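You operate a simulated robot arm through the tools that you are given. There is no shell and no other tool.

The job below is to be done with a simulated two-armed robot. You get a single attempt, and the scene is never put back.

## Task
Change the teal lamp's grey bulb for the cream one.
Fine: switch the lamp off first; stand the grey bulb in the rack's blue holder; switch the lamp on after. Where these are worked on the way, their far stop is far enough and under half their travel is too little: switch of the teal lamp.

The check looks at the end state, three seconds after you hand in, the way a careful person would. Anything else that was tipped, shoved, dropped, spilled or broken makes it a failure.

## Robot
Two 7-joint arms with fingered hands on one trunk that stands fixed in place. Base frame: the origin is at the foot of the trunk, x ahead of it, y to its left, z up; the work surface is at about z = 0.66. Units: m, degrees, N and s.
The left shoulder is at [0.07, 0.145, 1.112], the right one opposite. With the tool pointing down near the work surface each hand reaches from about 0.18 to 0.74 m from the base axis, measured 20 degrees to its own side. Payload 3.5 kg a hand.
The tool frame of a hand sits at the grasp point between the pads (the TCP): z along the fingers, y along the line on which they close. The tips reach 0.025 m beyond it. The gripper opens to 0.088 m; its body begins 0.029 m behind the TCP. The gripper is a hand of 4 fingers: y runs from the thumb to the fingers, the wrist lies at [-0.013, -0.097, -0.162] in the tool frame.
Orientation is that of the tool frame in the base frame, as [roll, pitch, yaw] about the fixed x, y, z axes, in that order (R = Rz(yaw) Ry(pitch) Rx(roll)). With the fingers straight down and the wrist toward the robot, the tool's x, y and z point along [0, 1, 0], [1, 0, 0] and [0, 0, -1] of the base frame.

## Interface
- The arms move only by the tool send_rows. It takes "left_moves", "right_moves" or both (then of equal length, played together; a hand with none holds still); each is a list of rows, each an object (a shift or turn left out is 0) with "delta_pos": the shift along the base's x, y, z in units of 400 mm (1.0 is 400 mm), a list of three; "rot": the turn, a rotation vector about the base's x, y, z in units of 45 degrees (1.0 is 45 degrees), a list of three. In form: [{"delta_pos": [tx, ty, tz], "rot": [rx, ry, rz]}, ...]. A call has 1 to 20 rows; each row is the pose to reach, as a shift and turn from the pose commanded when the call began. A call with a number of a shift or a turn outside -1 to 1 is refused whole. Rows are played at 5 a second. More than 0.05 m and 8.6 degrees between two rows, and nothing of the call is played. Where a pose cannot be reached the arm comes as near as it can. A force on the tool above 40 N (or 10 N above the force at the start of the call, whichever is more), or a blocked arm, ends the call early, and 0.2 s more pass. In this call time passes only in rows, and 0.2 s behind the last. The reply holds the time, the measured pose of the TCP, the force on the tool along the base axes, the opening and the grip force, in the units named above and with some noise, with the torque about the TCP (base axes, N m) and any sound that the robot's microphone picked up, and new pictures: "views" is both (left out), scene, wrist or none (wrist: the cameras of the hands that moved).
- Cameras (640 x 400 px; columns grow to the right, rows downward): "scene" is now at [0.1268, 0.0382, 1.4221]; the picture's right is [0.43, -0.90, 0.00], its down [-0.60, -0.28, -0.75] and it looks along [0.68, 0.32, -0.66] (base axes); focal length 323 px, centre (320, 200). "left" rides on the left gripper at [-0.064, -0.083, -0.098] in its tool frame; the picture's right is [-0.62, -0.37, 0.69], its down [0.71, -0.63, 0.30] and it looks along [0.32, 0.68, 0.65] (tool axes); focal length 265 px, centre (320, 200). "right" rides on the right gripper at [0.064, -0.083, -0.098] in its tool frame; the picture's right is [-0.62, 0.37, -0.69], its down [-0.71, -0.63, 0.30] and it looks along [-0.32, 0.68, 0.65] (tool axes); focal length 265 px, centre (320, 200). There is no depth. A picture from a camera that has moved, and an enlarged one, comes with that camera's place and axes in the base frame and with its lens.
- move_column(by): slides the trunk up (or, below 0, down) by that many m; the arms and the scene camera ride with it, the base frame stays. It gives what a move gives, with no picture.
- move_fingers(index, middle, ring, thumb_bend, thumb_turn, hand): sets how far each is bent, from 0 (flat) to 100 (curled in); at 30 the hand is open as for a grip, at 70 the pads meet at the TCP. One left out holds its place. A second passes; each finger stops where it meets its share of the squeeze, and holds until it gets a number again. It is the only way to open and close the hand. It gives what a move gives, with no picture; readings hold the bend of each and the force on the fingers (four entries, about 0 where the hand has none), thumb and palm. thumb_turn goes from beside the hand (0) to across from the fingers (100), as for a grip.
- turn_head(pan, tilt): turns the head with the scene camera to pan (to the left, within 86 degrees either way) and tilt (down, from -29 to 69), counted from straight ahead of the robot. It gives what a move gives, and a new picture of the scene camera.
- inspect(camera, box): a new picture of the part [left, top, right, bottom] of that camera's present view, enlarged. It takes no simulated time.
- sign_off(): hands the job in; it is judged then, once.

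Places have to be worked out from the pictures, the camera data and where the tool is seen. Open the grippers and draw the arms clear of the work before you hand the job in, unless the task says otherwise.

The tools are called after ">>>" by a JSON object that holds its "name" and its "arguments". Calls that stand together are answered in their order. send_rows: Moves the arms, as the interface text tells. Its arguments: {"type":"object","properties":{"left_moves":{"type":"array","items":{"type":"object","properties":{"delta_pos":{"type":"array","items":{"type":"number"}},"rot":{"type":"array","items":{"type":"number"}}}}},"right_moves":{"type":"array","items":{"type":"object","properties":{"delta_pos":{"type":"array","items":{"type":"number"}},"rot":{"type":"array","items":{"type":"number"}}}}},"views":{"type":"string","enum":["both","scene","wrist","none"]}},"required":[]} The other tools are called the same way: move_column (by) moves the trunk up or down; move_fingers (index, middle, ring, thumb_bend, thumb_turn, hand) moves the fingers one by one; turn_head (pan, tilt) turns the head that bears the scene camera; inspect (camera, box) takes an enlarged picture of a part of a camera's view; sign_off () hands the job in.

At the start:

```text
time_s: 0.0
left_ee_pos: [0.4382, 0.3494, 1.1947]
left_tcp_rot: [179.9, 0.0, 90.0]
left_contact_force: [-0.4, 0.0, -0.4]
left_torque: [0.02, 0.04, 0.0]
left_finger_gap: 0.0877
left_grasp_force: 0.0
left_shape: jaw
left_bend: [30.0, 30.0, 30.0, 30.0, 98.0]
left_finger forces: [0.0, 0.0, 0.0, 0.1, 0.1, 0.1]
right_ee_pos: [0.5424, -0.0335, 1.1101]
right_tcp_rot: [180.0, 0.0, 90.1]
right_contact_force: [0.1, 0.2, 0.1]
right_torque: [0.0, 0.01, -0.02]
right_finger_gap: 0.0878
right_grasp_force: 0.0
right_shape: jaw
right_bend: [30.0, 30.0, 30.0, 30.0, 98.0]
right_finger forces: [0.0, 0.0, 0.0, 0.1, 0.1, 0.1]
trunk travel left (down, up): [-0.675, 0.165]
head pan, tilt (commanded): [25.3, 41.4]
```

scene: 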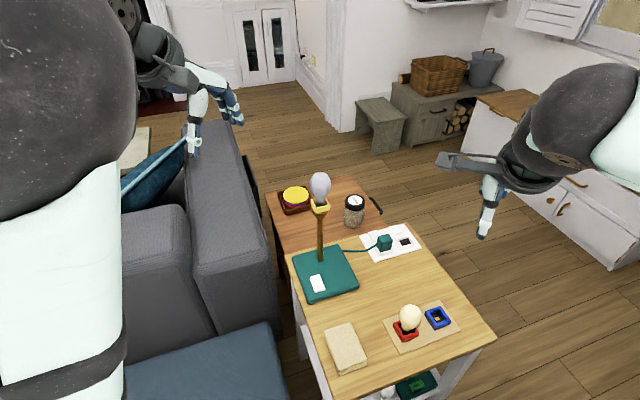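
right: 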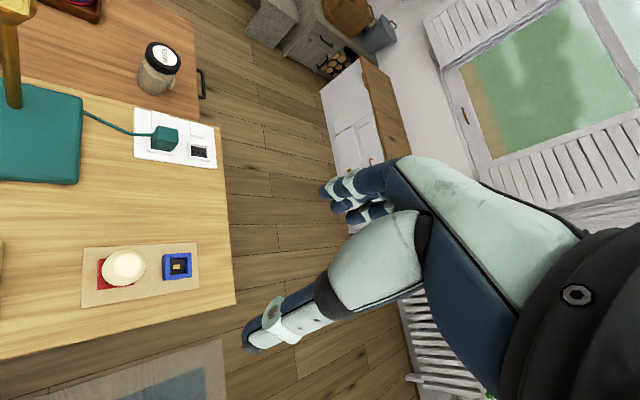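
left: 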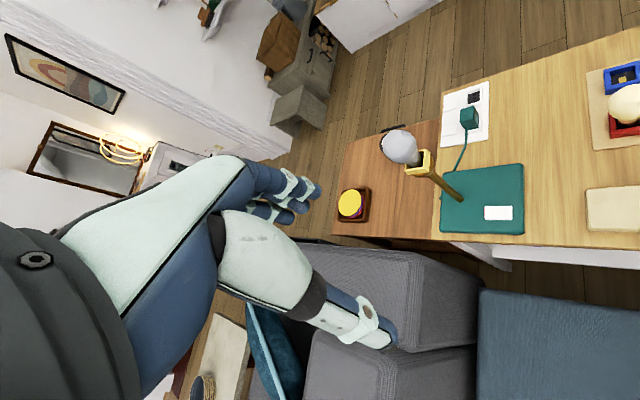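

I see the teal lamp with a grey bulb, and the rack with cream bulb in red holder and an empty blue holder. I'll look closer at the lamp, the rack and the switch before moving.

>>> {"name": "inspect", "arguments": {"camera": "scene", "box": [270, 160, 430, 310]}}

>>> {"name": "inspect", "arguments": {"camera": "scene", "box": [310, 280, 500, 400]}}

>>> {"name": "inspect", "arguments": {"camera": "left", "box": [360, 60, 640, 240]}}

>>> {"name": "inspect", "arguments": {"camera": "right", "box": [0, 60, 240, 320]}}

```text
2.67 times, centred on (350, 235) of scene
camera zoom: at [0.1268, 0.0382, 1.4221], right [0.43, -0.9, 0.0], down [-0.6, -0.28, -0.75], along [0.68, 0.32, -0.66], focal length 862 px, centre (240, 107)
```

zoom: 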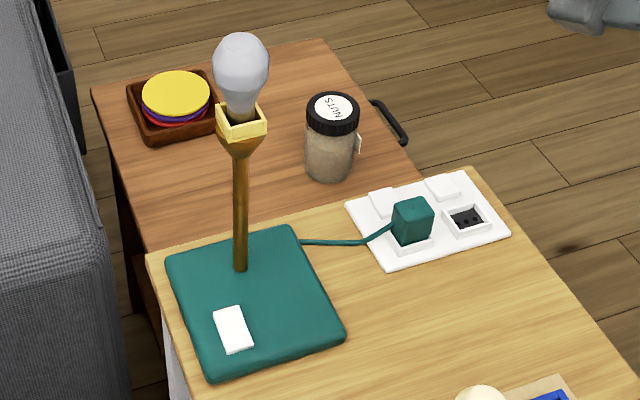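

```text
3.33 times, centred on (405, 340) of scene
camera zoom: at [0.1268, 0.0382, 1.4221], right [0.43, -0.9, 0.0], down [-0.6, -0.28, -0.75], along [0.68, 0.32, -0.66], focal length 1078 px, centre (37, -267)
```

zoom: 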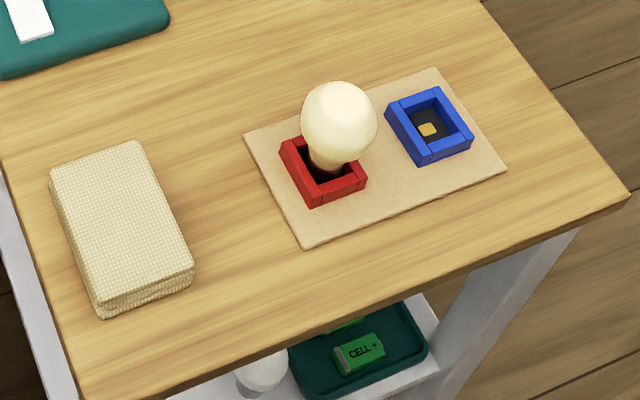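

```text
2.22 times, centred on (500, 150) of left
camera zoom: at [0.3563, 0.2851, 1.2952], right [-0.37, -0.62, -0.69], down [-0.63, 0.71, -0.3], along [0.68, 0.32, -0.65], focal length 590 px, centre (-80, 311)
```

zoom: 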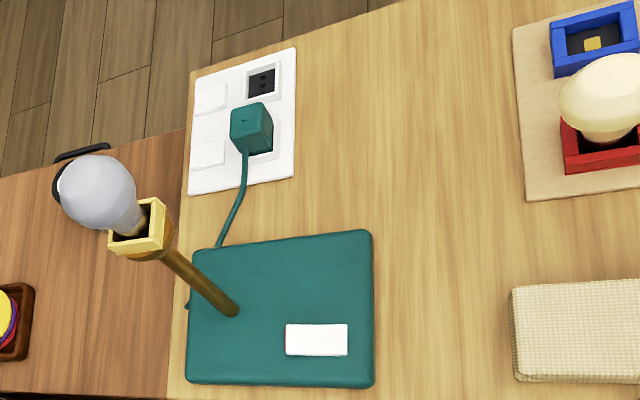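

```text
1.54 times, centred on (120, 190) of right
camera zoom: at [0.4608, 0.0296, 1.2096], right [0.37, -0.62, 0.69], down [-0.63, -0.71, -0.3], along [0.68, -0.32, -0.65], focal length 408 px, centre (628, 215)
```

zoom: 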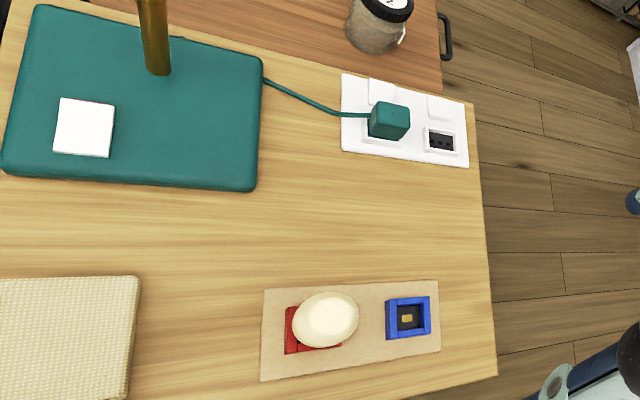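

Everything on the table appears turned by about -43° (lamp base, rack). I estimate the lamp post near (0.648, 0.285), socket top z≈0.89, switch near (0.57, 0.256), red holder (0.55, 0.01), blue holder (0.617, -0.05). I'll look more closely at the switch, bulb and socket.

>>> {"name": "inspect", "arguments": {"camera": "scene", "box": [300, 262, 340, 302]}}

>>> {"name": "inspect", "arguments": {"camera": "scene", "box": [295, 165, 345, 225]}}

>>> {"name": "inspect", "arguments": {"camera": "left", "box": [470, 190, 530, 230]}}

>>> {"name": "inspect", "arguments": {"camera": "left", "box": [370, 110, 450, 190]}}

>>> {"name": "inspect", "arguments": {"camera": "right", "box": [80, 230, 210, 310]}}

```text
10.00 times, centred on (320, 282) of scene
camera zoom: at [0.1268, 0.0382, 1.4221], right [0.43, -0.9, 0.0], down [-0.6, -0.28, -0.75], along [0.68, 0.32, -0.66], focal length 3234 px, centre (320, -620)
```

zoom: 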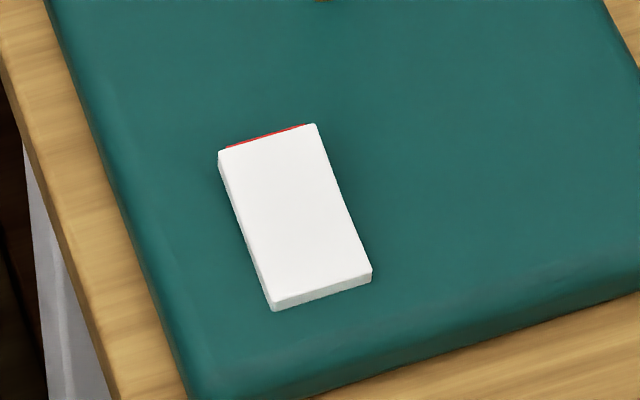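

```text
6.67 times, centred on (320, 195) of scene
camera zoom: at [0.1268, 0.0382, 1.4221], right [0.43, -0.9, 0.0], down [-0.6, -0.28, -0.75], along [0.68, 0.32, -0.66], focal length 2156 px, centre (320, 233)
```

zoom: 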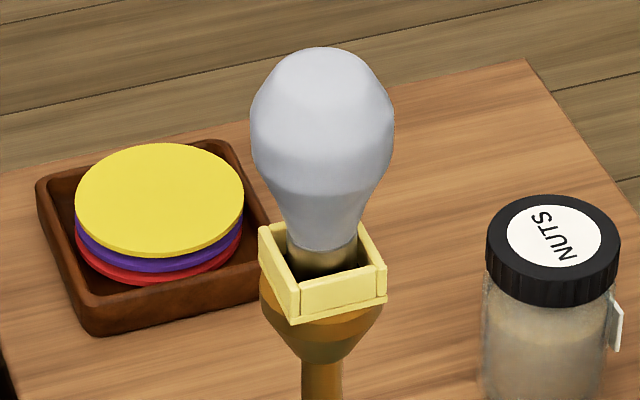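

```text
10.00 times, centred on (500, 210) of left
camera zoom: at [0.3563, 0.2851, 1.2952], right [-0.37, -0.62, -0.69], down [-0.63, 0.71, -0.3], along [0.68, 0.32, -0.65], focal length 2654 px, centre (-1480, 100)
```

zoom: 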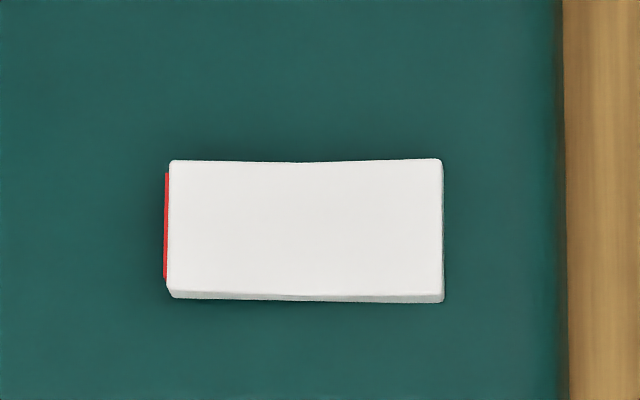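

```text
5.00 times, centred on (410, 150) of left
camera zoom: at [0.3563, 0.2851, 1.2952], right [-0.37, -0.62, -0.69], down [-0.63, 0.71, -0.3], along [0.68, 0.32, -0.65], focal length 1327 px, centre (-130, 450)
```

zoom: 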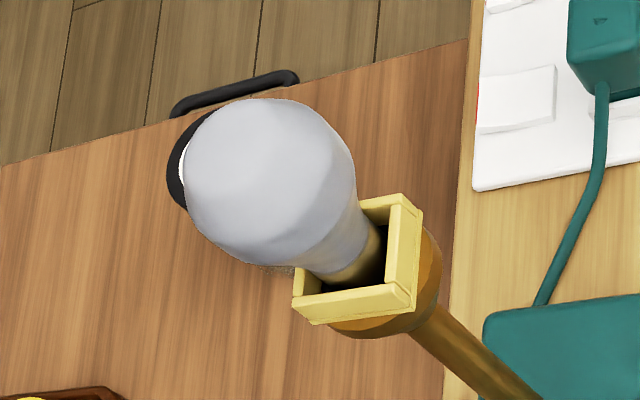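

```text
4.92 times, centred on (145, 270) of right
camera zoom: at [0.4608, 0.0296, 1.2096], right [0.37, -0.62, 0.69], down [-0.63, -0.71, -0.3], along [0.68, -0.32, -0.65], focal length 1307 px, centre (1182, -145)
```

zoom: 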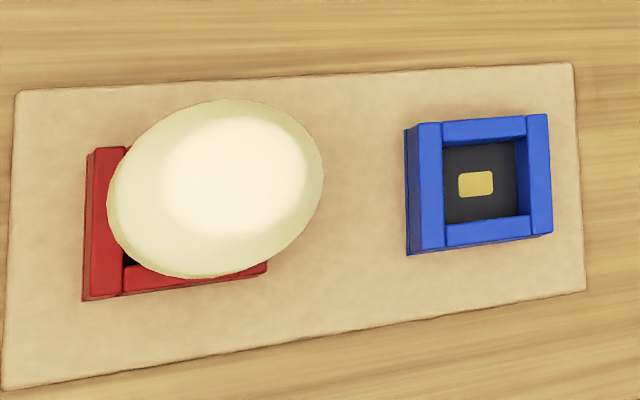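

The rocker on the lamp base shows a red mark at its far end (toward the post), which looks like the raised end. The bulbs stand in open square sockets, so they should lift straight out. I'll look at the left hand's shape before planning finger poses.

>>> {"name": "inspect", "arguments": {"camera": "scene", "box": [130, 20, 290, 170]}}

>>> {"name": "inspect", "arguments": {"camera": "scene", "box": [420, 60, 640, 250]}}

>>> {"name": "inspect", "arguments": {"camera": "left", "box": [100, 130, 420, 370]}}

```text
2.67 times, centred on (210, 95) of scene
camera zoom: at [0.1268, 0.0382, 1.4221], right [0.43, -0.9, 0.0], down [-0.6, -0.28, -0.75], along [0.68, 0.32, -0.66], focal length 862 px, centre (613, 480)
```

zoom: 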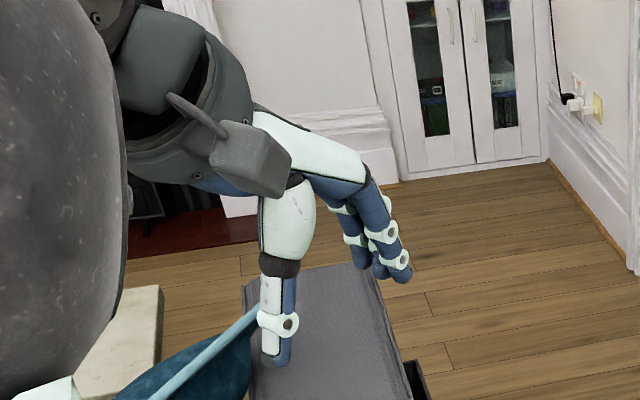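

```text
2.11 times, centred on (530, 155) of scene
camera zoom: at [0.1268, 0.0382, 1.4221], right [0.43, -0.9, 0.0], down [-0.6, -0.28, -0.75], along [0.68, 0.32, -0.66], focal length 681 px, centre (-122, 295)
```

zoom: 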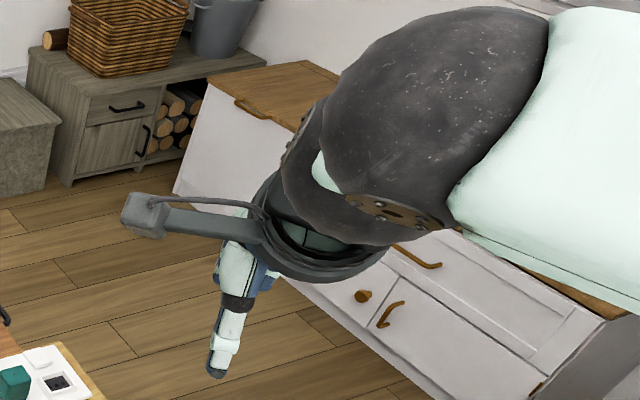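

```text
1.67 times, centred on (260, 250) of left
camera zoom: at [0.3563, 0.2851, 1.2952], right [-0.37, -0.62, -0.69], down [-0.63, 0.71, -0.3], along [0.68, 0.32, -0.65], focal length 442 px, centre (420, 117)
```

zoom: 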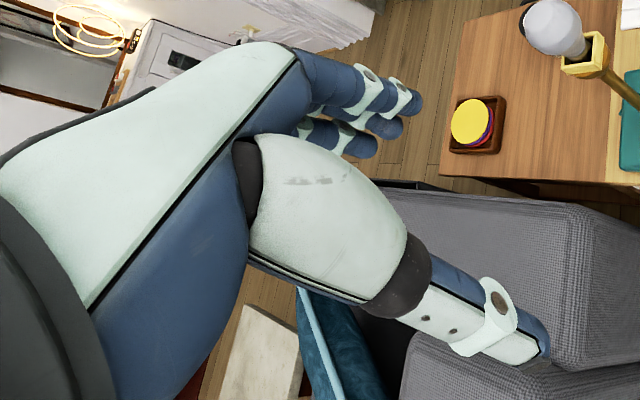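

The hand slopes back from knuckles to wrist, so tilting it slightly forward and closing the fist gives a pressing tip. First I move the right arm back out of the way and bring the left hand to a waypoint (0.46, 0.20, 0.90) with 30° yaw and 20° tilt, short of the lamp.

>>> {"name": "send_rows", "arguments": {"left_moves": [{"delta_pos": [0.007, -0.047, -0.092], "rot": [0.0145, -0.054, 0.0825]}, {"delta_pos": [0.014, -0.093, -0.184], "rot": [0.029, -0.108, 0.165]}, {"delta_pos": [0.02, -0.14, -0.276], "rot": [0.0435, -0.163, 0.2475]}, {"delta_pos": [0.027, -0.187, -0.368], "rot": [0.058, -0.217, 0.33]}, {"delta_pos": [0.034, -0.233, -0.46], "rot": [0.0725, -0.271, 0.4125]}, {"delta_pos": [0.041, -0.28, -0.553], "rot": [0.087, -0.3255, 0.495]}, {"delta_pos": [0.048, -0.327, -0.645], "rot": [0.1015, -0.38, 0.5775]}, {"delta_pos": [0.0545, -0.3735, -0.737], "rot": [0.116, -0.434, 0.66]}], "right_moves": [{"delta_pos": [-0.056, -0.084, 0]}, {"delta_pos": [-0.1125, -0.169, 0]}, {"delta_pos": [-0.169, -0.253, 0]}, {"delta_pos": [-0.225, -0.3375, 0]}, {"delta_pos": [-0.281, -0.422, 0]}, {"delta_pos": [-0.3375, -0.506, 0]}, {"delta_pos": [-0.394, -0.59, 0]}, {"delta_pos": [-0.45, -0.675, 0]}]}}

>>> {"name": "move_fingers", "arguments": {"hand": "left", "index": 70, "middle": 70, "ring": 70, "thumb_bend": 70}}

```text
time_s: 1.8
left_ee_pos: [0.467, 0.2057, 0.9009]
left_tcp_rot: [161.7, 2.5, 122.5]
left_contact_force: [-0.2, -0.3, -0.6]
left_torque: [-0.01, 0.02, -0.01]
left_finger_gap: 0.0877
left_grasp_force: 0.2
left_shape: jaw
left_bend: [30.0, 30.0, 30.0, 30.0, 98.0]
left_finger forces: [0.1, 0.1, 0.1, 0.0, 0.1, 0.0]
right_ee_pos: [0.3822, -0.2944, 1.1021]
right_tcp_rot: [-179.9, 0.1, 90.2]
right_contact_force: [-0.8, -0.7, 0.7]
right_torque: [0.01, 0.03, -0.01]
right_finger_gap: 0.088
right_grasp_force: 0.0
right_shape: jaw
right_bend: [30.0, 30.0, 30.0, 30.0, 98.0]
right_finger forces: [0.0, 0.0, 0.0, 0.1, 0.1, 0.0]
right hand out of reach, approached as far as the arm can: row 8
trunk travel left (down, up): [-0.675, 0.165]
head pan, tilt (commanded): [25.3, 41.4]
camera scene: at [0.1303, 0.0372, 1.4218], right [0.43, -0.9, 0.0], down [-0.6, -0.28, -0.75], along [0.68, 0.32, -0.66], focal length 323 px, centre (320, 200)
camera right: at [0.3005, -0.2299, 1.2026], right [0.37, -0.62, 0.69], down [-0.63, -0.72, -0.3], along [0.68, -0.32, -0.66], focal length 265 px, centre (320, 200)
camera left: at [0.4064, 0.0952, 0.9712], right [0.24, -0.62, -0.75], down [-0.8, 0.31, -0.52], along [0.56, 0.72, -0.42], focal length 265 px, centre (320, 200)
```

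scene: 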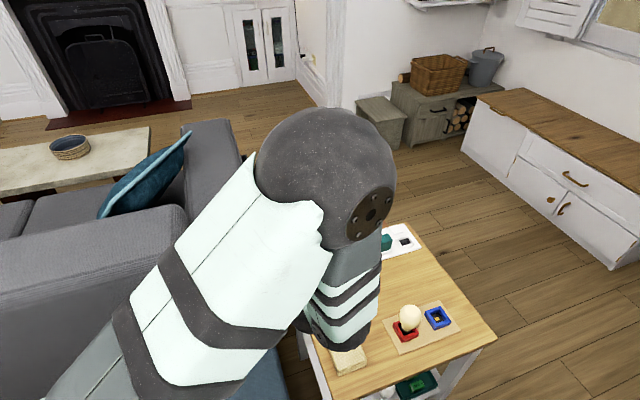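
right: 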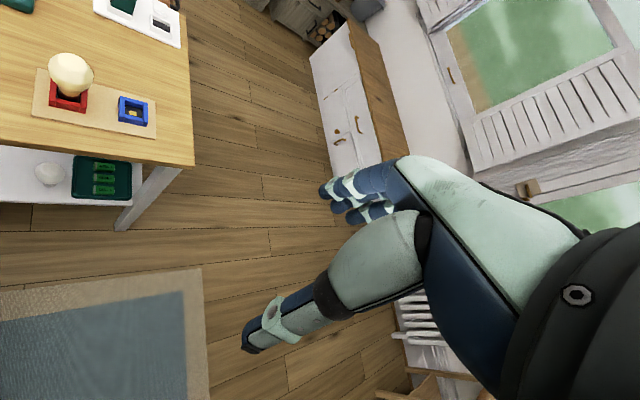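
left: 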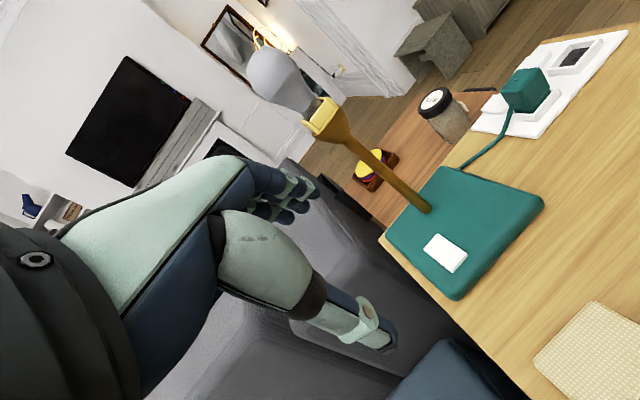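

```text
time_s: 2.8
left_ee_pos: [0.4622, 0.2083, 0.8992]
left_tcp_rot: [161.5, 2.0, 122.6]
left_contact_force: [-0.2, 0.8, 0.0]
left_torque: [-0.01, -0.02, 0.0]
left_finger_gap: 0.0001
left_grasp_force: 0.1
left_shape: fingers
left_bend: [70.0, 70.0, 70.0, 70.0, 98.0]
left_finger forces: [0.0, 0.0, 0.0, 0.1, 0.1, 0.0]
right_ee_pos: [0.38, -0.2925, 1.105]
right_tcp_rot: [-180.0, 0.0, 90.1]
right_contact_force: [0.4, -0.2, 1.1]
right_torque: [-0.01, 0.0, 0.01]
right_finger_gap: 0.0879
right_grasp_force: 0.1
right_shape: jaw
right_bend: [30.0, 30.0, 30.0, 30.0, 98.0]
right_finger forces: [0.0, 0.1, 0.1, 0.0, 0.0, 0.0]
trunk travel left (down, up): [-0.675, 0.165]
head pan, tilt (commanded): [25.3, 41.4]
```

The wrist camera now shows the lamp and switch clearly. I'll zoom in on the switch and check the finger tips after closing.

>>> {"name": "inspect", "arguments": {"camera": "left", "box": [405, 220, 485, 280]}}

>>> {"name": "inspect", "arguments": {"camera": "left", "box": [200, 20, 560, 380]}}

```text
6.67 times, centred on (445, 250) of left
camera zoom: at [0.4036, 0.0973, 0.9697], right [0.24, -0.61, -0.75], down [-0.8, 0.32, -0.51], along [0.55, 0.72, -0.41], focal length 1769 px, centre (-513, -133)
```

zoom: 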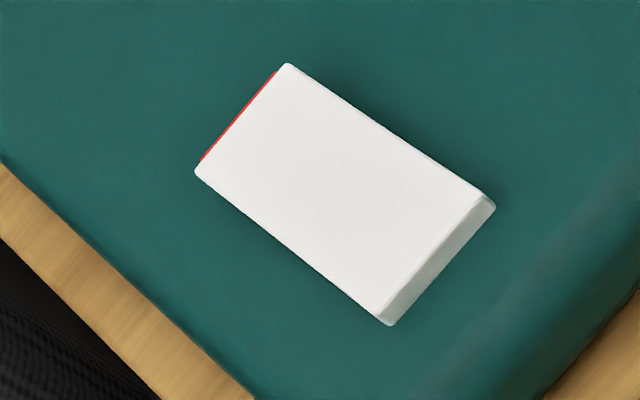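

```text
1.11 times, centred on (380, 200) of left
camera zoom: at [0.4036, 0.0973, 0.9697], right [0.24, -0.61, -0.75], down [-0.8, 0.32, -0.51], along [0.55, 0.72, -0.41], focal length 295 px, centre (253, 200)
```

zoom: 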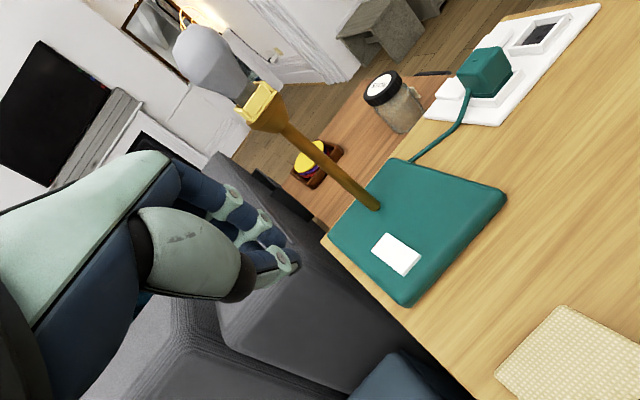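

The rocker is centred near (0.568, 0.252), about z 0.70, with its far (red) end raised at (0.585, 0.268). I move the closed fist to just above the far end, keeping about 6 cm of height.

>>> {"name": "send_rows", "arguments": {"left_moves": [{"delta_pos": [0.0555, 0.026, -0.055]}, {"delta_pos": [0.111, 0.052, -0.11]}, {"delta_pos": [0.1665, 0.078, -0.165]}, {"delta_pos": [0.222, 0.104, -0.22]}, {"delta_pos": [0.2775, 0.13, -0.275]}, {"delta_pos": [0.2775, 0.13, -0.275]}], "views": "wrist"}}

```text
time_s: 4.2
left_ee_pos: [0.5719, 0.2516, 0.7924]
left_tcp_rot: [160.1, 0.0, 119.9]
left_contact_force: [0.3, 0.5, -0.2]
left_torque: [-0.02, 0.0, -0.02]
left_finger_gap: 0.0
left_grasp_force: 0.1
left_shape: fingers
left_bend: [70.0, 70.0, 70.0, 70.0, 98.0]
left_finger forces: [0.1, 0.0, 0.0, 0.0, 0.1, 0.0]
right_ee_pos: [0.3784, -0.2945, 1.104]
right_tcp_rot: [180.0, 0.0, 90.1]
right_contact_force: [0.7, -0.7, -0.9]
right_torque: [-0.03, 0.01, -0.03]
right_finger_gap: 0.0876
right_grasp_force: 0.2
right_shape: jaw
right_bend: [30.0, 30.0, 30.0, 30.0, 98.0]
right_finger forces: [0.1, 0.0, 0.0, 0.0, 0.0, 0.0]
trunk travel left (down, up): [-0.675, 0.165]
head pan, tilt (commanded): [25.3, 41.4]
camera left: at [0.5076, 0.1391, 0.857], right [0.22, -0.59, -0.78], down [-0.78, 0.37, -0.5], along [0.59, 0.71, -0.38], focal length 265 px, centre (320, 200)
```

left: 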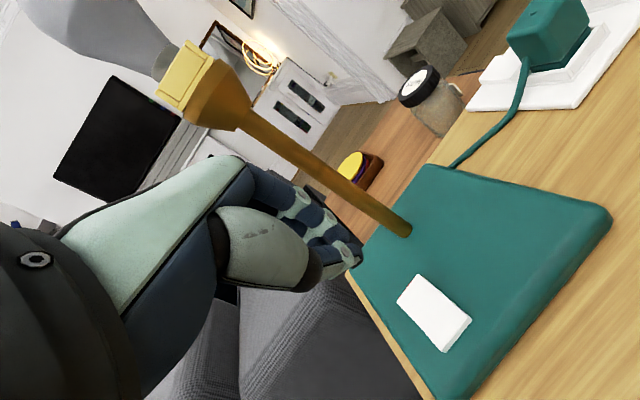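

The arm has settled exactly on command now. I zoom in on the switch from this close view to refine its position.

>>> {"name": "inspect", "arguments": {"camera": "left", "box": [340, 220, 500, 370]}}

>>> {"name": "inspect", "arguments": {"camera": "scene", "box": [260, 160, 420, 310]}}

```text
2.67 times, centred on (420, 295) of left
camera zoom: at [0.5076, 0.1391, 0.857], right [0.22, -0.59, -0.78], down [-0.78, 0.37, -0.5], along [0.59, 0.71, -0.38], focal length 708 px, centre (53, -53)
```

zoom: 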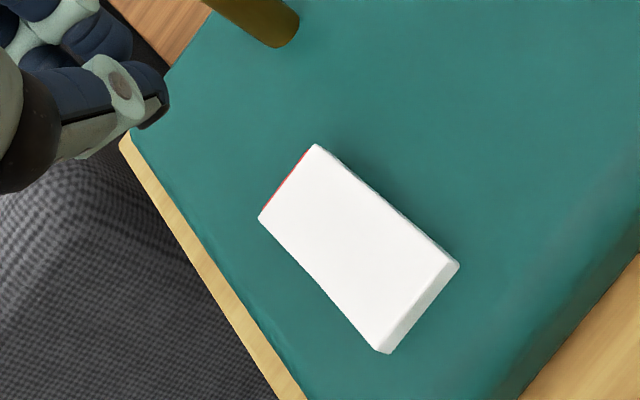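

```text
2.67 times, centred on (340, 235) of scene
camera zoom: at [0.1261, 0.0375, 1.4222], right [0.43, -0.9, 0.0], down [-0.6, -0.28, -0.75], along [0.68, 0.32, -0.66], focal length 862 px, centre (267, 107)
```

zoom: 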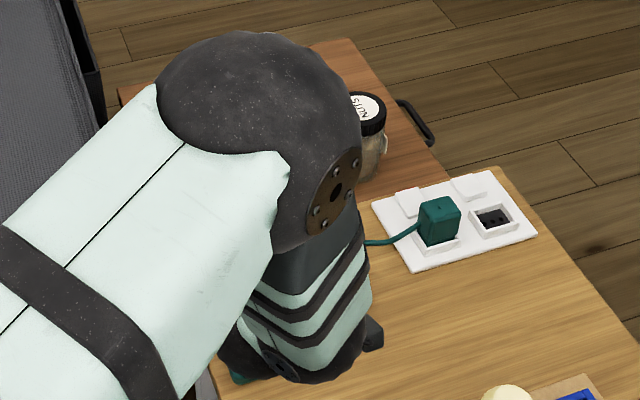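

The rocker's far end is consistently ~4 mm higher than its near end. I descend to just above the far end (tip about z 0.705) and check the readings and view.

>>> {"name": "send_rows", "arguments": {"left_moves": [{"delta_pos": [0.005, 0.0065, -0.04]}, {"delta_pos": [0.01, 0.0125, -0.08]}, {"delta_pos": [0.01, 0.0125, -0.12]}, {"delta_pos": [0.01, 0.0125, -0.145]}, {"delta_pos": [0.01, 0.0125, -0.145]}], "views": "wrist"}}

>>> {"name": "inspect", "arguments": {"camera": "left", "box": [300, 180, 500, 390]}}

```text
time_s: 5.4
left_ee_pos: [0.5756, 0.2575, 0.7347]
left_tcp_rot: [160.0, 0.0, 120.2]
left_contact_force: [-0.8, -0.1, 0.2]
left_torque: [-0.01, 0.01, 0.0]
left_finger_gap: 0.0
left_grasp_force: 0.2
left_shape: fingers
left_bend: [70.0, 70.0, 70.0, 70.0, 98.0]
left_finger forces: [0.0, 0.1, 0.0, 0.0, 0.0, 0.1]
right_ee_pos: [0.3793, -0.2923, 1.1037]
right_tcp_rot: [-180.0, -0.1, 90.1]
right_contact_force: [0.4, 0.4, 1.4]
right_torque: [0.01, 0.04, 0.01]
right_finger_gap: 0.0876
right_grasp_force: 0.1
right_shape: jaw
right_bend: [30.0, 30.0, 30.0, 30.0, 98.0]
right_finger forces: [0.0, 0.0, 0.0, 0.1, 0.1, 0.0]
trunk travel left (down, up): [-0.675, 0.165]
head pan, tilt (commanded): [25.3, 41.4]
camera left: at [0.5116, 0.1454, 0.7991], right [0.22, -0.59, -0.78], down [-0.78, 0.37, -0.5], along [0.59, 0.71, -0.38], focal length 265 px, centre (320, 200)
```

left: 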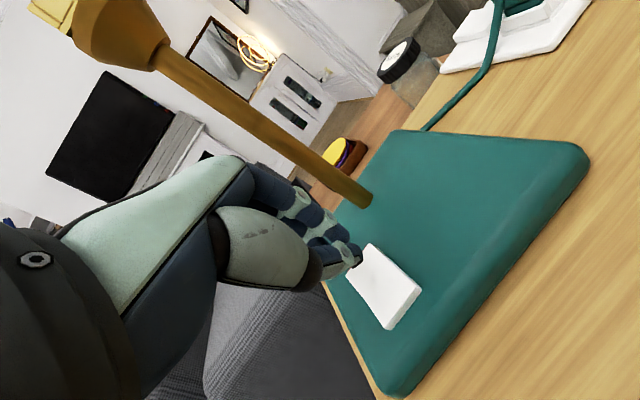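

```text
1.90 times, centred on (400, 285) of left
camera zoom: at [0.5116, 0.1454, 0.7991], right [0.22, -0.59, -0.78], down [-0.78, 0.37, -0.5], along [0.59, 0.71, -0.38], focal length 506 px, centre (168, 38)
```

zoom: 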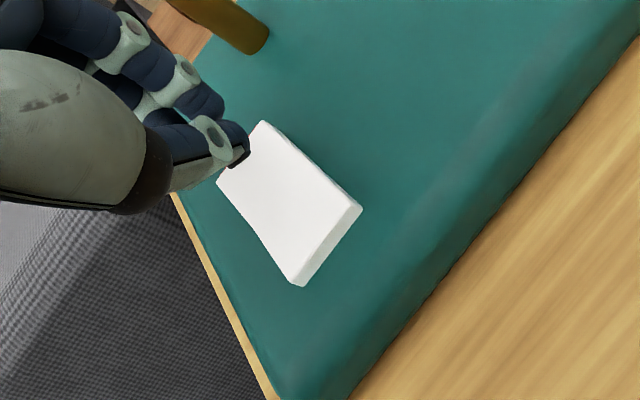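

The lowest point is the thumb tip, about over the rocker's middle, so I need roughly 15 mm more toward the far end. I shift there, then descend in 2 mm steps watching force.

>>> {"name": "send_rows", "arguments": {"left_moves": [{"delta_pos": [0.0125, 0.015, 0.0]}, {"delta_pos": [0.025, 0.03, 0.0]}, {"delta_pos": [0.025, 0.03, -0.01]}, {"delta_pos": [0.025, 0.03, -0.02]}, {"delta_pos": [0.025, 0.03, -0.025]}, {"delta_pos": [0.025, 0.03, -0.03]}], "views": "wrist"}}

>>> {"name": "inspect", "arguments": {"camera": "left", "box": [300, 180, 500, 390]}}

```text
time_s: 6.8
left_ee_pos: [0.5863, 0.2679, 0.7215]
left_tcp_rot: [160.0, 0.0, 120.0]
left_contact_force: [-0.3, -0.3, -0.1]
left_torque: [-0.04, 0.0, -0.01]
left_finger_gap: 0.0
left_grasp_force: 0.1
left_shape: fingers
left_bend: [70.0, 70.0, 70.0, 70.0, 98.0]
left_finger forces: [0.0, 0.1, 0.0, 0.0, 0.4, 0.0]
right_ee_pos: [0.3799, -0.2923, 1.1048]
right_tcp_rot: [180.0, -0.1, 90.1]
right_contact_force: [-0.4, 0.0, 0.0]
right_torque: [-0.01, 0.01, -0.03]
right_finger_gap: 0.0877
right_grasp_force: 0.1
right_shape: jaw
right_bend: [30.0, 30.0, 30.0, 30.0, 98.0]
right_finger forces: [0.0, 0.0, 0.0, 0.0, 0.1, 0.2]
trunk travel left (down, up): [-0.675, 0.165]
head pan, tilt (commanded): [25.3, 41.4]
camera left: at [0.5214, 0.1567, 0.7858], right [0.22, -0.59, -0.78], down [-0.78, 0.37, -0.5], along [0.59, 0.71, -0.38], focal length 265 px, centre (320, 200)
```

left: 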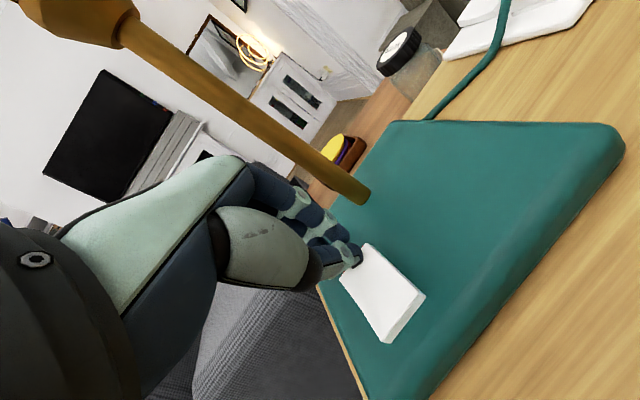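

```text
1.90 times, centred on (400, 285) of left
camera zoom: at [0.5214, 0.1567, 0.7858], right [0.22, -0.59, -0.78], down [-0.78, 0.37, -0.5], along [0.59, 0.71, -0.38], focal length 506 px, centre (168, 38)
```

zoom: 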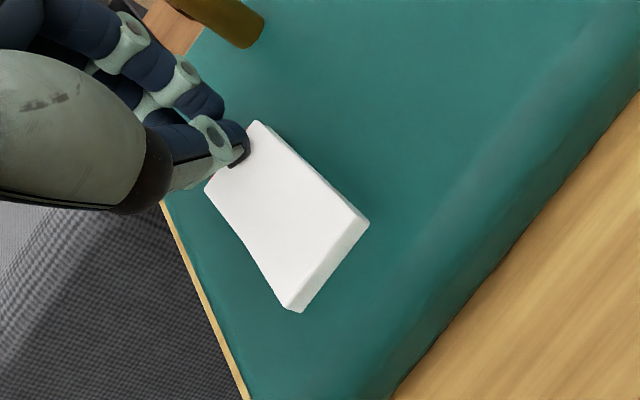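

The thumb tip sits right over the rocker's far end, nearly touching. I continue pressing down in small steps.

>>> {"name": "send_rows", "arguments": {"left_moves": [{"delta_pos": [0, 0, -0.005]}, {"delta_pos": [0, 0, -0.01]}, {"delta_pos": [0, 0, -0.015]}, {"delta_pos": [0, 0, -0.02]}], "views": "wrist"}}

>>> {"name": "inspect", "arguments": {"camera": "left", "box": [300, 180, 500, 390]}}

```text
time_s: 7.8
left_ee_pos: [0.5856, 0.268, 0.7142]
left_tcp_rot: [159.9, 0.1, 120.1]
left_contact_force: [-0.6, -0.1, 5.9]
left_torque: [-0.04, 0.0, -0.01]
left_finger_gap: 0.0002
left_grasp_force: 3.0
left_shape: fingers
left_bend: [70.0, 70.0, 70.0, 72.0, 98.0]
left_finger forces: [0.1, 0.0, 0.0, 0.1, 5.9, 0.0]
right_ee_pos: [0.3799, -0.2938, 1.1048]
right_tcp_rot: [-180.0, 0.0, 90.0]
right_contact_force: [0.4, 0.2, -0.9]
right_torque: [0.03, 0.01, 0.0]
right_finger_gap: 0.0878
right_grasp_force: 0.1
right_shape: jaw
right_bend: [30.0, 30.0, 30.0, 30.0, 98.0]
right_finger forces: [0.0, 0.0, 0.0, 0.1, 0.0, 0.1]
trunk travel left (down, up): [-0.675, 0.165]
head pan, tilt (commanded): [25.3, 41.4]
camera left: at [0.5216, 0.157, 0.7794], right [0.22, -0.59, -0.78], down [-0.78, 0.37, -0.5], along [0.59, 0.71, -0.38], focal length 265 px, centre (320, 200)
```

left: 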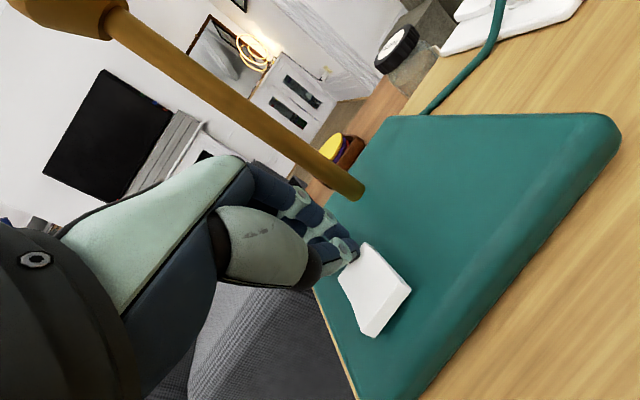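

```text
1.90 times, centred on (400, 285) of left
camera zoom: at [0.5216, 0.157, 0.7794], right [0.22, -0.59, -0.78], down [-0.78, 0.37, -0.5], along [0.59, 0.71, -0.38], focal length 506 px, centre (168, 38)
```

zoom: 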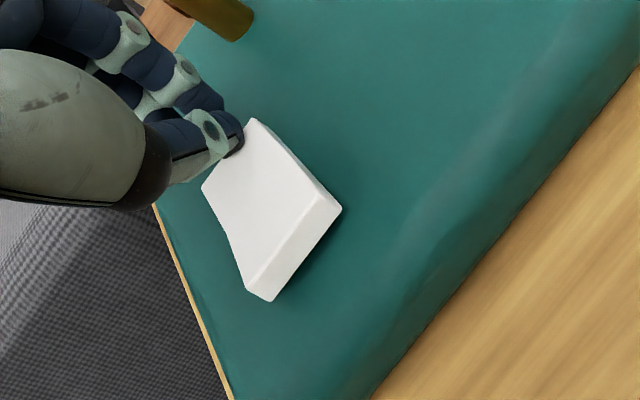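

The rocker's near end has lifted clearly, with 6 N on the thumb. I press 3 mm further to make sure it reaches its stop, and then check.

>>> {"name": "send_rows", "arguments": {"left_moves": [{"delta_pos": [0, 0, -0.005]}, {"delta_pos": [0, 0, -0.01]}], "views": "wrist"}}

>>> {"name": "inspect", "arguments": {"camera": "left", "box": [300, 180, 500, 390]}}

```text
time_s: 8.4
left_ee_pos: [0.5847, 0.2693, 0.711]
left_tcp_rot: [159.7, 0.2, 120.2]
left_contact_force: [-0.9, 1.0, 12.6]
left_torque: [-0.05, -0.1, 0.0]
left_finger_gap: 0.0001
left_grasp_force: 7.3
left_shape: fingers
left_bend: [68.0, 70.0, 70.0, 74.0, 98.0]
left_finger forces: [0.0, 0.0, 0.0, 0.0, 14.7, 0.0]
right_ee_pos: [0.378, -0.294, 1.1052]
right_tcp_rot: [179.9, -0.1, 90.1]
right_contact_force: [-0.2, 0.1, 0.1]
right_torque: [0.01, 0.02, -0.03]
right_finger_gap: 0.0877
right_grasp_force: 0.0
right_shape: jaw
right_bend: [30.0, 30.0, 30.0, 30.0, 98.0]
right_finger forces: [0.0, 0.0, 0.0, 0.1, 0.0, 0.1]
trunk travel left (down, up): [-0.675, 0.165]
head pan, tilt (commanded): [25.3, 41.4]
camera left: at [0.5208, 0.1575, 0.7754], right [0.22, -0.59, -0.78], down [-0.78, 0.37, -0.5], along [0.59, 0.71, -0.38], focal length 265 px, centre (320, 200)
```

left: 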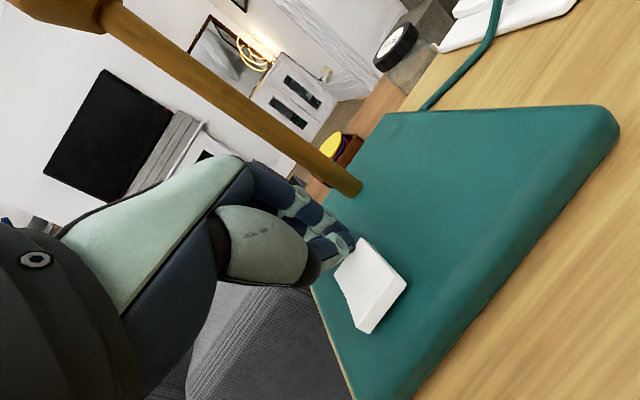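

```text
1.90 times, centred on (400, 285) of left
camera zoom: at [0.5208, 0.1575, 0.7754], right [0.22, -0.59, -0.78], down [-0.78, 0.37, -0.5], along [0.59, 0.71, -0.38], focal length 506 px, centre (168, 38)
```

zoom: 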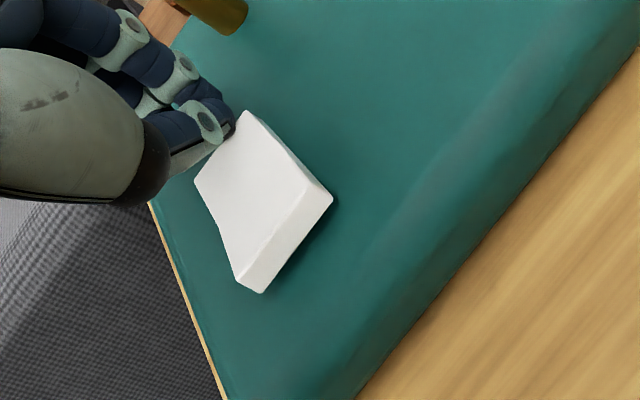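

Force climbed to 12.6 N at the stop, so the switch is thrown. I back straight up and look at it.

>>> {"name": "send_rows", "arguments": {"left_moves": [{"delta_pos": [0, 0, 0.05]}, {"delta_pos": [0, 0, 0.14]}, {"delta_pos": [-0.05, -0.03, 0.24]}, {"delta_pos": [-0.15, -0.09, 0.3]}, {"delta_pos": [-0.25, -0.15, 0.38]}, {"delta_pos": [-0.25, -0.15, 0.38]}], "views": "wrist"}}

>>> {"name": "inspect", "arguments": {"camera": "left", "box": [340, 180, 540, 380]}}

```text
refused: row 4 steps farther than a row can; nothing moved
```

```text
2.00 times, centred on (440, 280) of left
camera zoom: at [0.5208, 0.1575, 0.7754], right [0.22, -0.59, -0.78], down [-0.78, 0.37, -0.5], along [0.59, 0.71, -0.38], focal length 531 px, centre (80, 40)
```

zoom: 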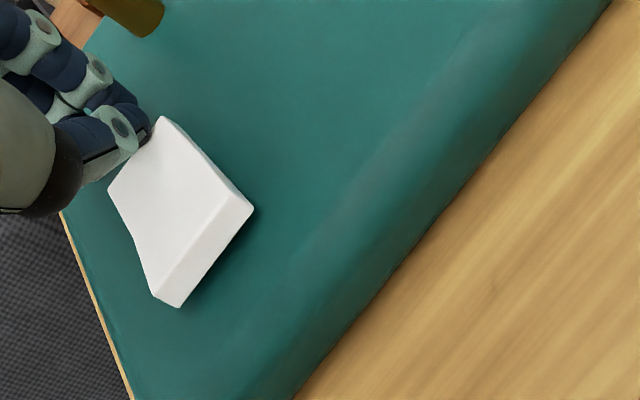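

One row step was slightly too long and the call was refused. I resend the retreat with smaller steps.

>>> {"name": "send_rows", "arguments": {"left_moves": [{"delta_pos": [0, 0, 0.05]}, {"delta_pos": [0, 0, 0.14]}, {"delta_pos": [-0.04, -0.03, 0.22]}, {"delta_pos": [-0.11, -0.07, 0.29]}, {"delta_pos": [-0.18, -0.11, 0.35]}, {"delta_pos": [-0.25, -0.15, 0.4]}, {"delta_pos": [-0.25, -0.15, 0.4]}], "views": "wrist"}}

>>> {"name": "inspect", "arguments": {"camera": "left", "box": [380, 180, 540, 340]}}

```text
time_s: 10.0
left_ee_pos: [0.4851, 0.2067, 0.8686]
left_tcp_rot: [160.0, 0.1, 120.0]
left_contact_force: [-0.2, 1.0, 0.2]
left_torque: [0.02, -0.01, 0.01]
left_finger_gap: 0.0
left_grasp_force: 0.2
left_shape: fingers
left_bend: [70.0, 70.0, 70.0, 70.0, 98.0]
left_finger forces: [0.1, 0.1, 0.0, 0.0, 0.1, 0.1]
right_ee_pos: [0.3802, -0.2929, 1.104]
right_tcp_rot: [-180.0, 0.0, 90.2]
right_contact_force: [0.2, -0.7, 0.8]
right_torque: [0.01, 0.02, 0.05]
right_finger_gap: 0.0876
right_grasp_force: 0.1
right_shape: jaw
right_bend: [30.0, 30.0, 30.0, 30.0, 98.0]
right_finger forces: [0.0, 0.1, 0.1, 0.0, 0.0, 0.1]
trunk travel left (down, up): [-0.675, 0.165]
head pan, tilt (commanded): [25.3, 41.4]
camera left: at [0.4218, 0.0959, 0.9325], right [0.22, -0.59, -0.78], down [-0.78, 0.37, -0.5], along [0.59, 0.71, -0.38], focal length 265 px, centre (320, 200)
```

left: 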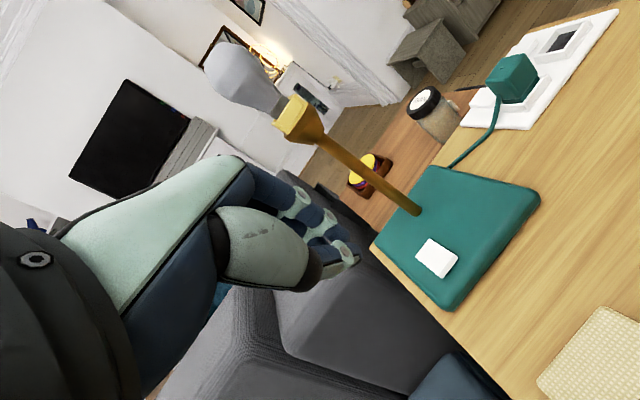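

```text
2.50 times, centred on (460, 260) of left
camera zoom: at [0.4218, 0.0959, 0.9325], right [0.22, -0.59, -0.78], down [-0.78, 0.37, -0.5], along [0.59, 0.71, -0.38], focal length 664 px, centre (-30, 50)
```

zoom: 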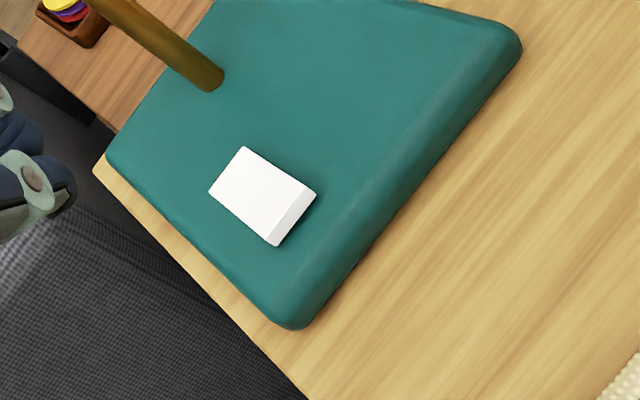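

The switch stays in its new position (near end up, red mark gone), so the lamp is off. Next I zoom on the bulb and socket from this view to fix their position for grasping.

>>> {"name": "inspect", "arguments": {"camera": "left", "box": [180, 20, 440, 220]}}

>>> {"name": "move_fingers", "arguments": {"hand": "left", "index": 30, "middle": 30, "ring": 30, "thumb_bend": 30}}

```text
2.00 times, centred on (310, 120) of left
camera zoom: at [0.4218, 0.0959, 0.9325], right [0.22, -0.59, -0.78], down [-0.78, 0.37, -0.5], along [0.59, 0.71, -0.38], focal length 531 px, centre (340, 360)
```

zoom: 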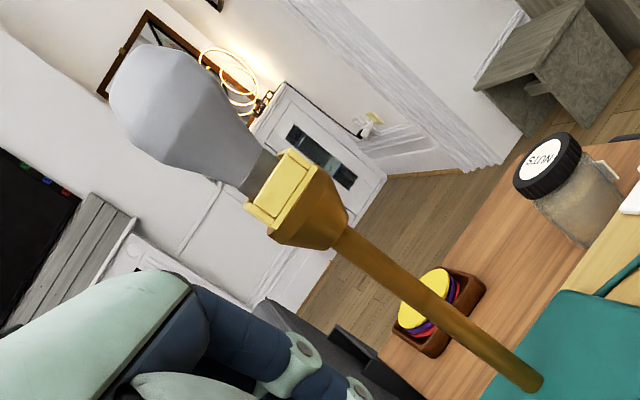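

```text
time_s: 11.0
left_ee_pos: [0.4857, 0.2068, 0.8674]
left_tcp_rot: [160.0, -0.1, 120.0]
left_contact_force: [-0.5, 0.0, 0.1]
left_torque: [-0.02, -0.02, -0.01]
left_finger_gap: 0.0844
left_grasp_force: 0.0
left_shape: fingers
left_bend: [30.0, 30.0, 30.0, 30.0, 98.0]
left_finger forces: [0.1, 0.0, 0.1, 0.0, 0.0, 0.1]
right_ee_pos: [0.38, -0.2922, 1.1047]
right_tcp_rot: [179.9, 0.0, 90.1]
right_contact_force: [0.3, -0.1, -0.1]
right_torque: [0.0, 0.02, 0.02]
right_finger_gap: 0.0876
right_grasp_force: 0.1
right_shape: jaw
right_bend: [30.0, 30.0, 30.0, 30.0, 98.0]
right_finger forces: [0.1, 0.0, 0.0, 0.1, 0.0, 0.0]
trunk travel left (down, up): [-0.675, 0.165]
head pan, tilt (commanded): [25.3, 41.4]
```

I estimate the grey bulb's globe centre at about (0.650, 0.281, 0.962), top ≈0.988. I'll raise the open left hand, straighten it to point down, and bring it over the bulb at z=1.06 for a check.

>>> {"name": "send_rows", "arguments": {"left_moves": [{"delta_pos": [0.0075, 0.0005, 0.1], "rot": [-0.0444, 0.077, 0]}, {"delta_pos": [0.015, 0.001, 0.2], "rot": [-0.0889, 0.154, 0]}, {"delta_pos": [0.0225, 0.0015, 0.3], "rot": [-0.1333, 0.231, 0]}, {"delta_pos": [0.03, 0.002, 0.4], "rot": [-0.1778, 0.308, 0]}, {"delta_pos": [0.0375, 0.0025, 0.485], "rot": [-0.2222, 0.3849, 0]}, {"delta_pos": [0.13, 0.045, 0.485], "rot": [-0.2222, 0.3849, 0]}, {"delta_pos": [0.225, 0.09, 0.485], "rot": [-0.2222, 0.3849, 0]}, {"delta_pos": [0.32, 0.135, 0.485], "rot": [-0.2222, 0.3849, 0]}, {"delta_pos": [0.4125, 0.18, 0.485], "rot": [-0.2222, 0.3849, 0]}, {"delta_pos": [0.4125, 0.18, 0.485], "rot": [-0.2222, 0.3849, 0]}]}}

```text
time_s: 13.2
left_ee_pos: [0.6497, 0.282, 1.0649]
left_tcp_rot: [-179.9, 0.0, 120.0]
left_contact_force: [0.1, -0.2, 0.2]
left_torque: [-0.02, -0.03, -0.01]
left_finger_gap: 0.0846
left_grasp_force: 0.0
left_shape: fingers
left_bend: [30.0, 30.0, 30.0, 30.0, 98.0]
left_finger forces: [0.1, 0.0, 0.0, 0.0, 0.0, 0.0]
right_ee_pos: [0.3777, -0.2928, 1.1053]
right_tcp_rot: [-179.9, 0.0, 90.0]
right_contact_force: [-0.8, -0.2, 0.2]
right_torque: [-0.04, -0.01, -0.01]
right_finger_gap: 0.0877
right_grasp_force: 0.1
right_shape: jaw
right_bend: [30.0, 30.0, 30.0, 30.0, 98.0]
right_finger forces: [0.0, 0.1, 0.0, 0.0, 0.0, 0.0]
trunk travel left (down, up): [-0.675, 0.165]
head pan, tilt (commanded): [25.3, 41.4]
camera scene: at [0.1255, 0.0377, 1.4223], right [0.43, -0.9, 0.0], down [-0.6, -0.28, -0.75], along [0.68, 0.32, -0.66], focal length 323 px, centre (320, 200)
camera left: at [0.6099, 0.184, 1.1637], right [-0.01, -0.72, -0.69], down [-0.9, 0.3, -0.3], along [0.43, 0.62, -0.65], focal length 265 px, centre (320, 200)
```

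scene: 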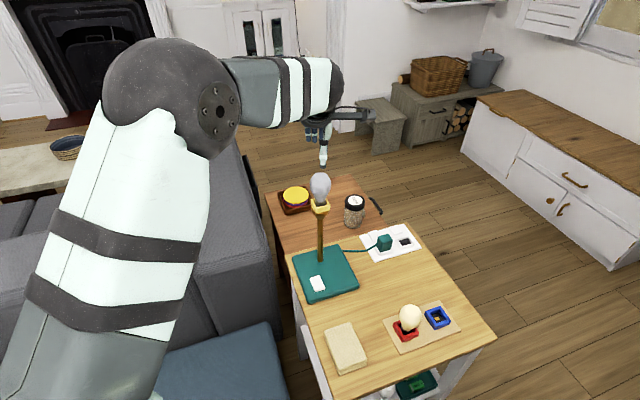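
left: 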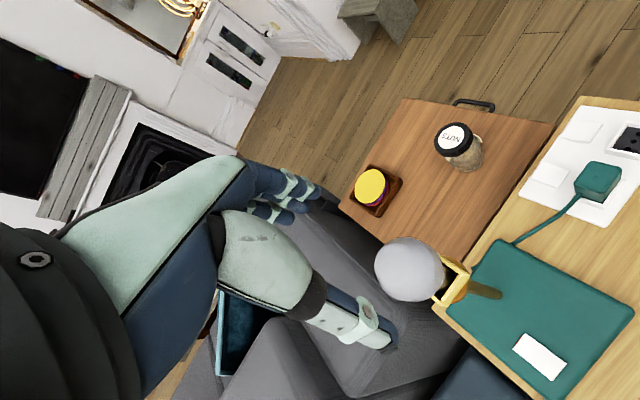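

From directly above, the globe centre projects to (0.650, 0.280), right under the TCP. I lower the open hand around the bulb to z=0.970.

>>> {"name": "send_rows", "arguments": {"left_moves": [{"delta_pos": [0, -0.0025, -0.06]}, {"delta_pos": [0, -0.0025, -0.12]}, {"delta_pos": [0, -0.0025, -0.18]}, {"delta_pos": [0, -0.0025, -0.21]}, {"delta_pos": [0, -0.0025, -0.23]}, {"delta_pos": [0, -0.0025, -0.23]}]}}

>>> {"name": "inspect", "arguments": {"camera": "scene", "box": [270, 90, 400, 240]}}

>>> {"name": "inspect", "arguments": {"camera": "left", "box": [220, 150, 500, 370]}}

```text
time_s: 14.6
left_ee_pos: [0.6485, 0.2799, 0.9726]
left_tcp_rot: [180.0, 0.0, 120.1]
left_contact_force: [0.2, 0.0, 0.3]
left_torque: [-0.01, 0.02, 0.02]
left_finger_gap: 0.0847
left_grasp_force: 0.0
left_shape: fingers
left_bend: [30.0, 30.0, 30.0, 30.0, 98.0]
left_finger forces: [0.0, 0.0, 0.0, 0.0, 0.0, 0.0]
right_ee_pos: [0.3807, -0.2943, 1.1041]
right_tcp_rot: [-180.0, 0.0, 90.1]
right_contact_force: [0.3, -0.3, 0.3]
right_torque: [-0.01, 0.01, 0.01]
right_finger_gap: 0.0879
right_grasp_force: 0.0
right_shape: jaw
right_bend: [30.0, 30.0, 30.0, 30.0, 98.0]
right_finger forces: [0.0, 0.1, 0.0, 0.0, 0.1, 0.0]
trunk travel left (down, up): [-0.675, 0.165]
head pan, tilt (commanded): [25.3, 41.4]
camera scene: at [0.1268, 0.0381, 1.4221], right [0.43, -0.9, 0.0], down [-0.6, -0.28, -0.75], along [0.68, 0.32, -0.66], focal length 323 px, centre (320, 200)
camera left: at [0.6109, 0.1827, 1.0703], right [-0.01, -0.72, -0.69], down [-0.9, 0.3, -0.3], along [0.43, 0.62, -0.65], focal length 265 px, centre (320, 200)
```

scene: 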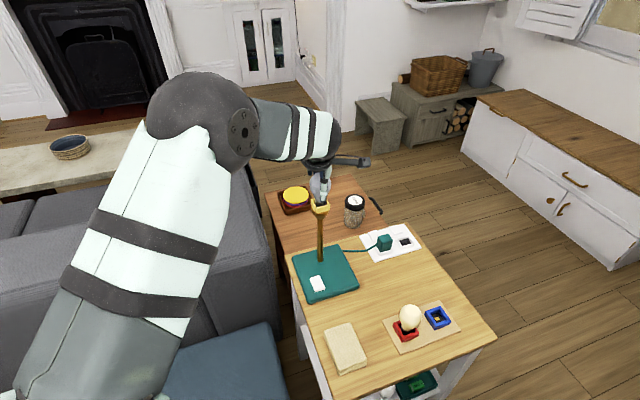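
left: 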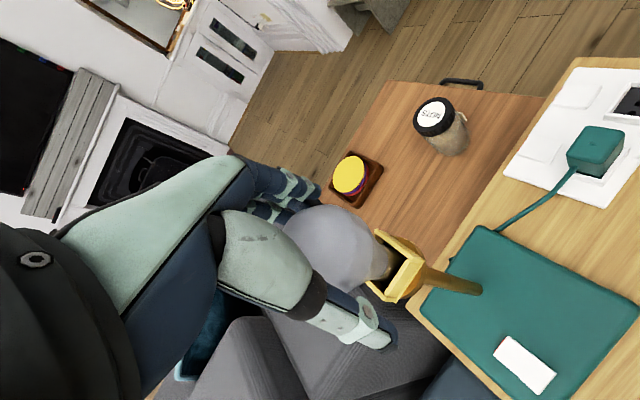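

```text
2.67 times, centred on (335, 165) of scene
camera zoom: at [0.1268, 0.0381, 1.4221], right [0.43, -0.9, 0.0], down [-0.6, -0.28, -0.75], along [0.68, 0.32, -0.66], focal length 862 px, centre (280, 293)
```

zoom: 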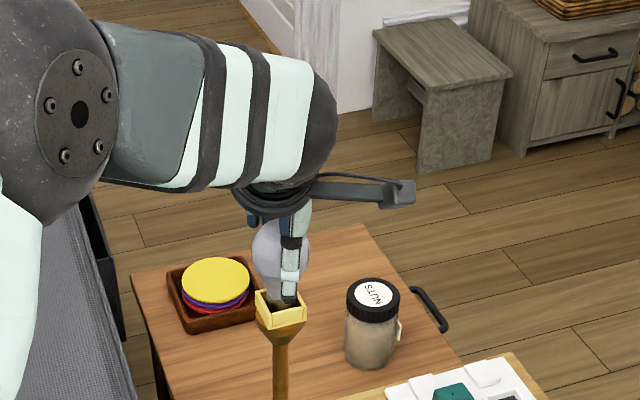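

```text
1.82 times, centred on (360, 260) of left
camera zoom: at [0.6109, 0.1827, 1.0703], right [-0.01, -0.72, -0.69], down [-0.9, 0.3, -0.3], along [0.43, 0.62, -0.65], focal length 483 px, centre (247, 91)
```

zoom: 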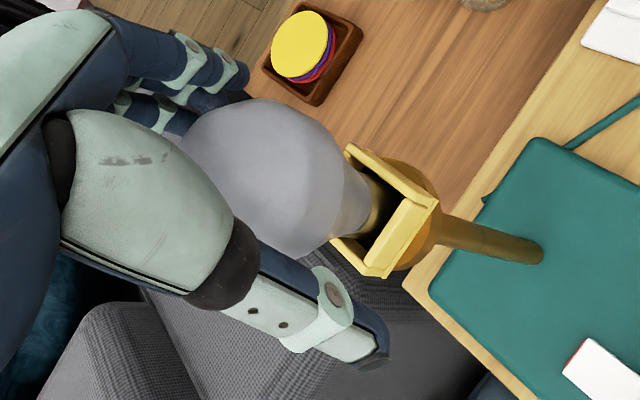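

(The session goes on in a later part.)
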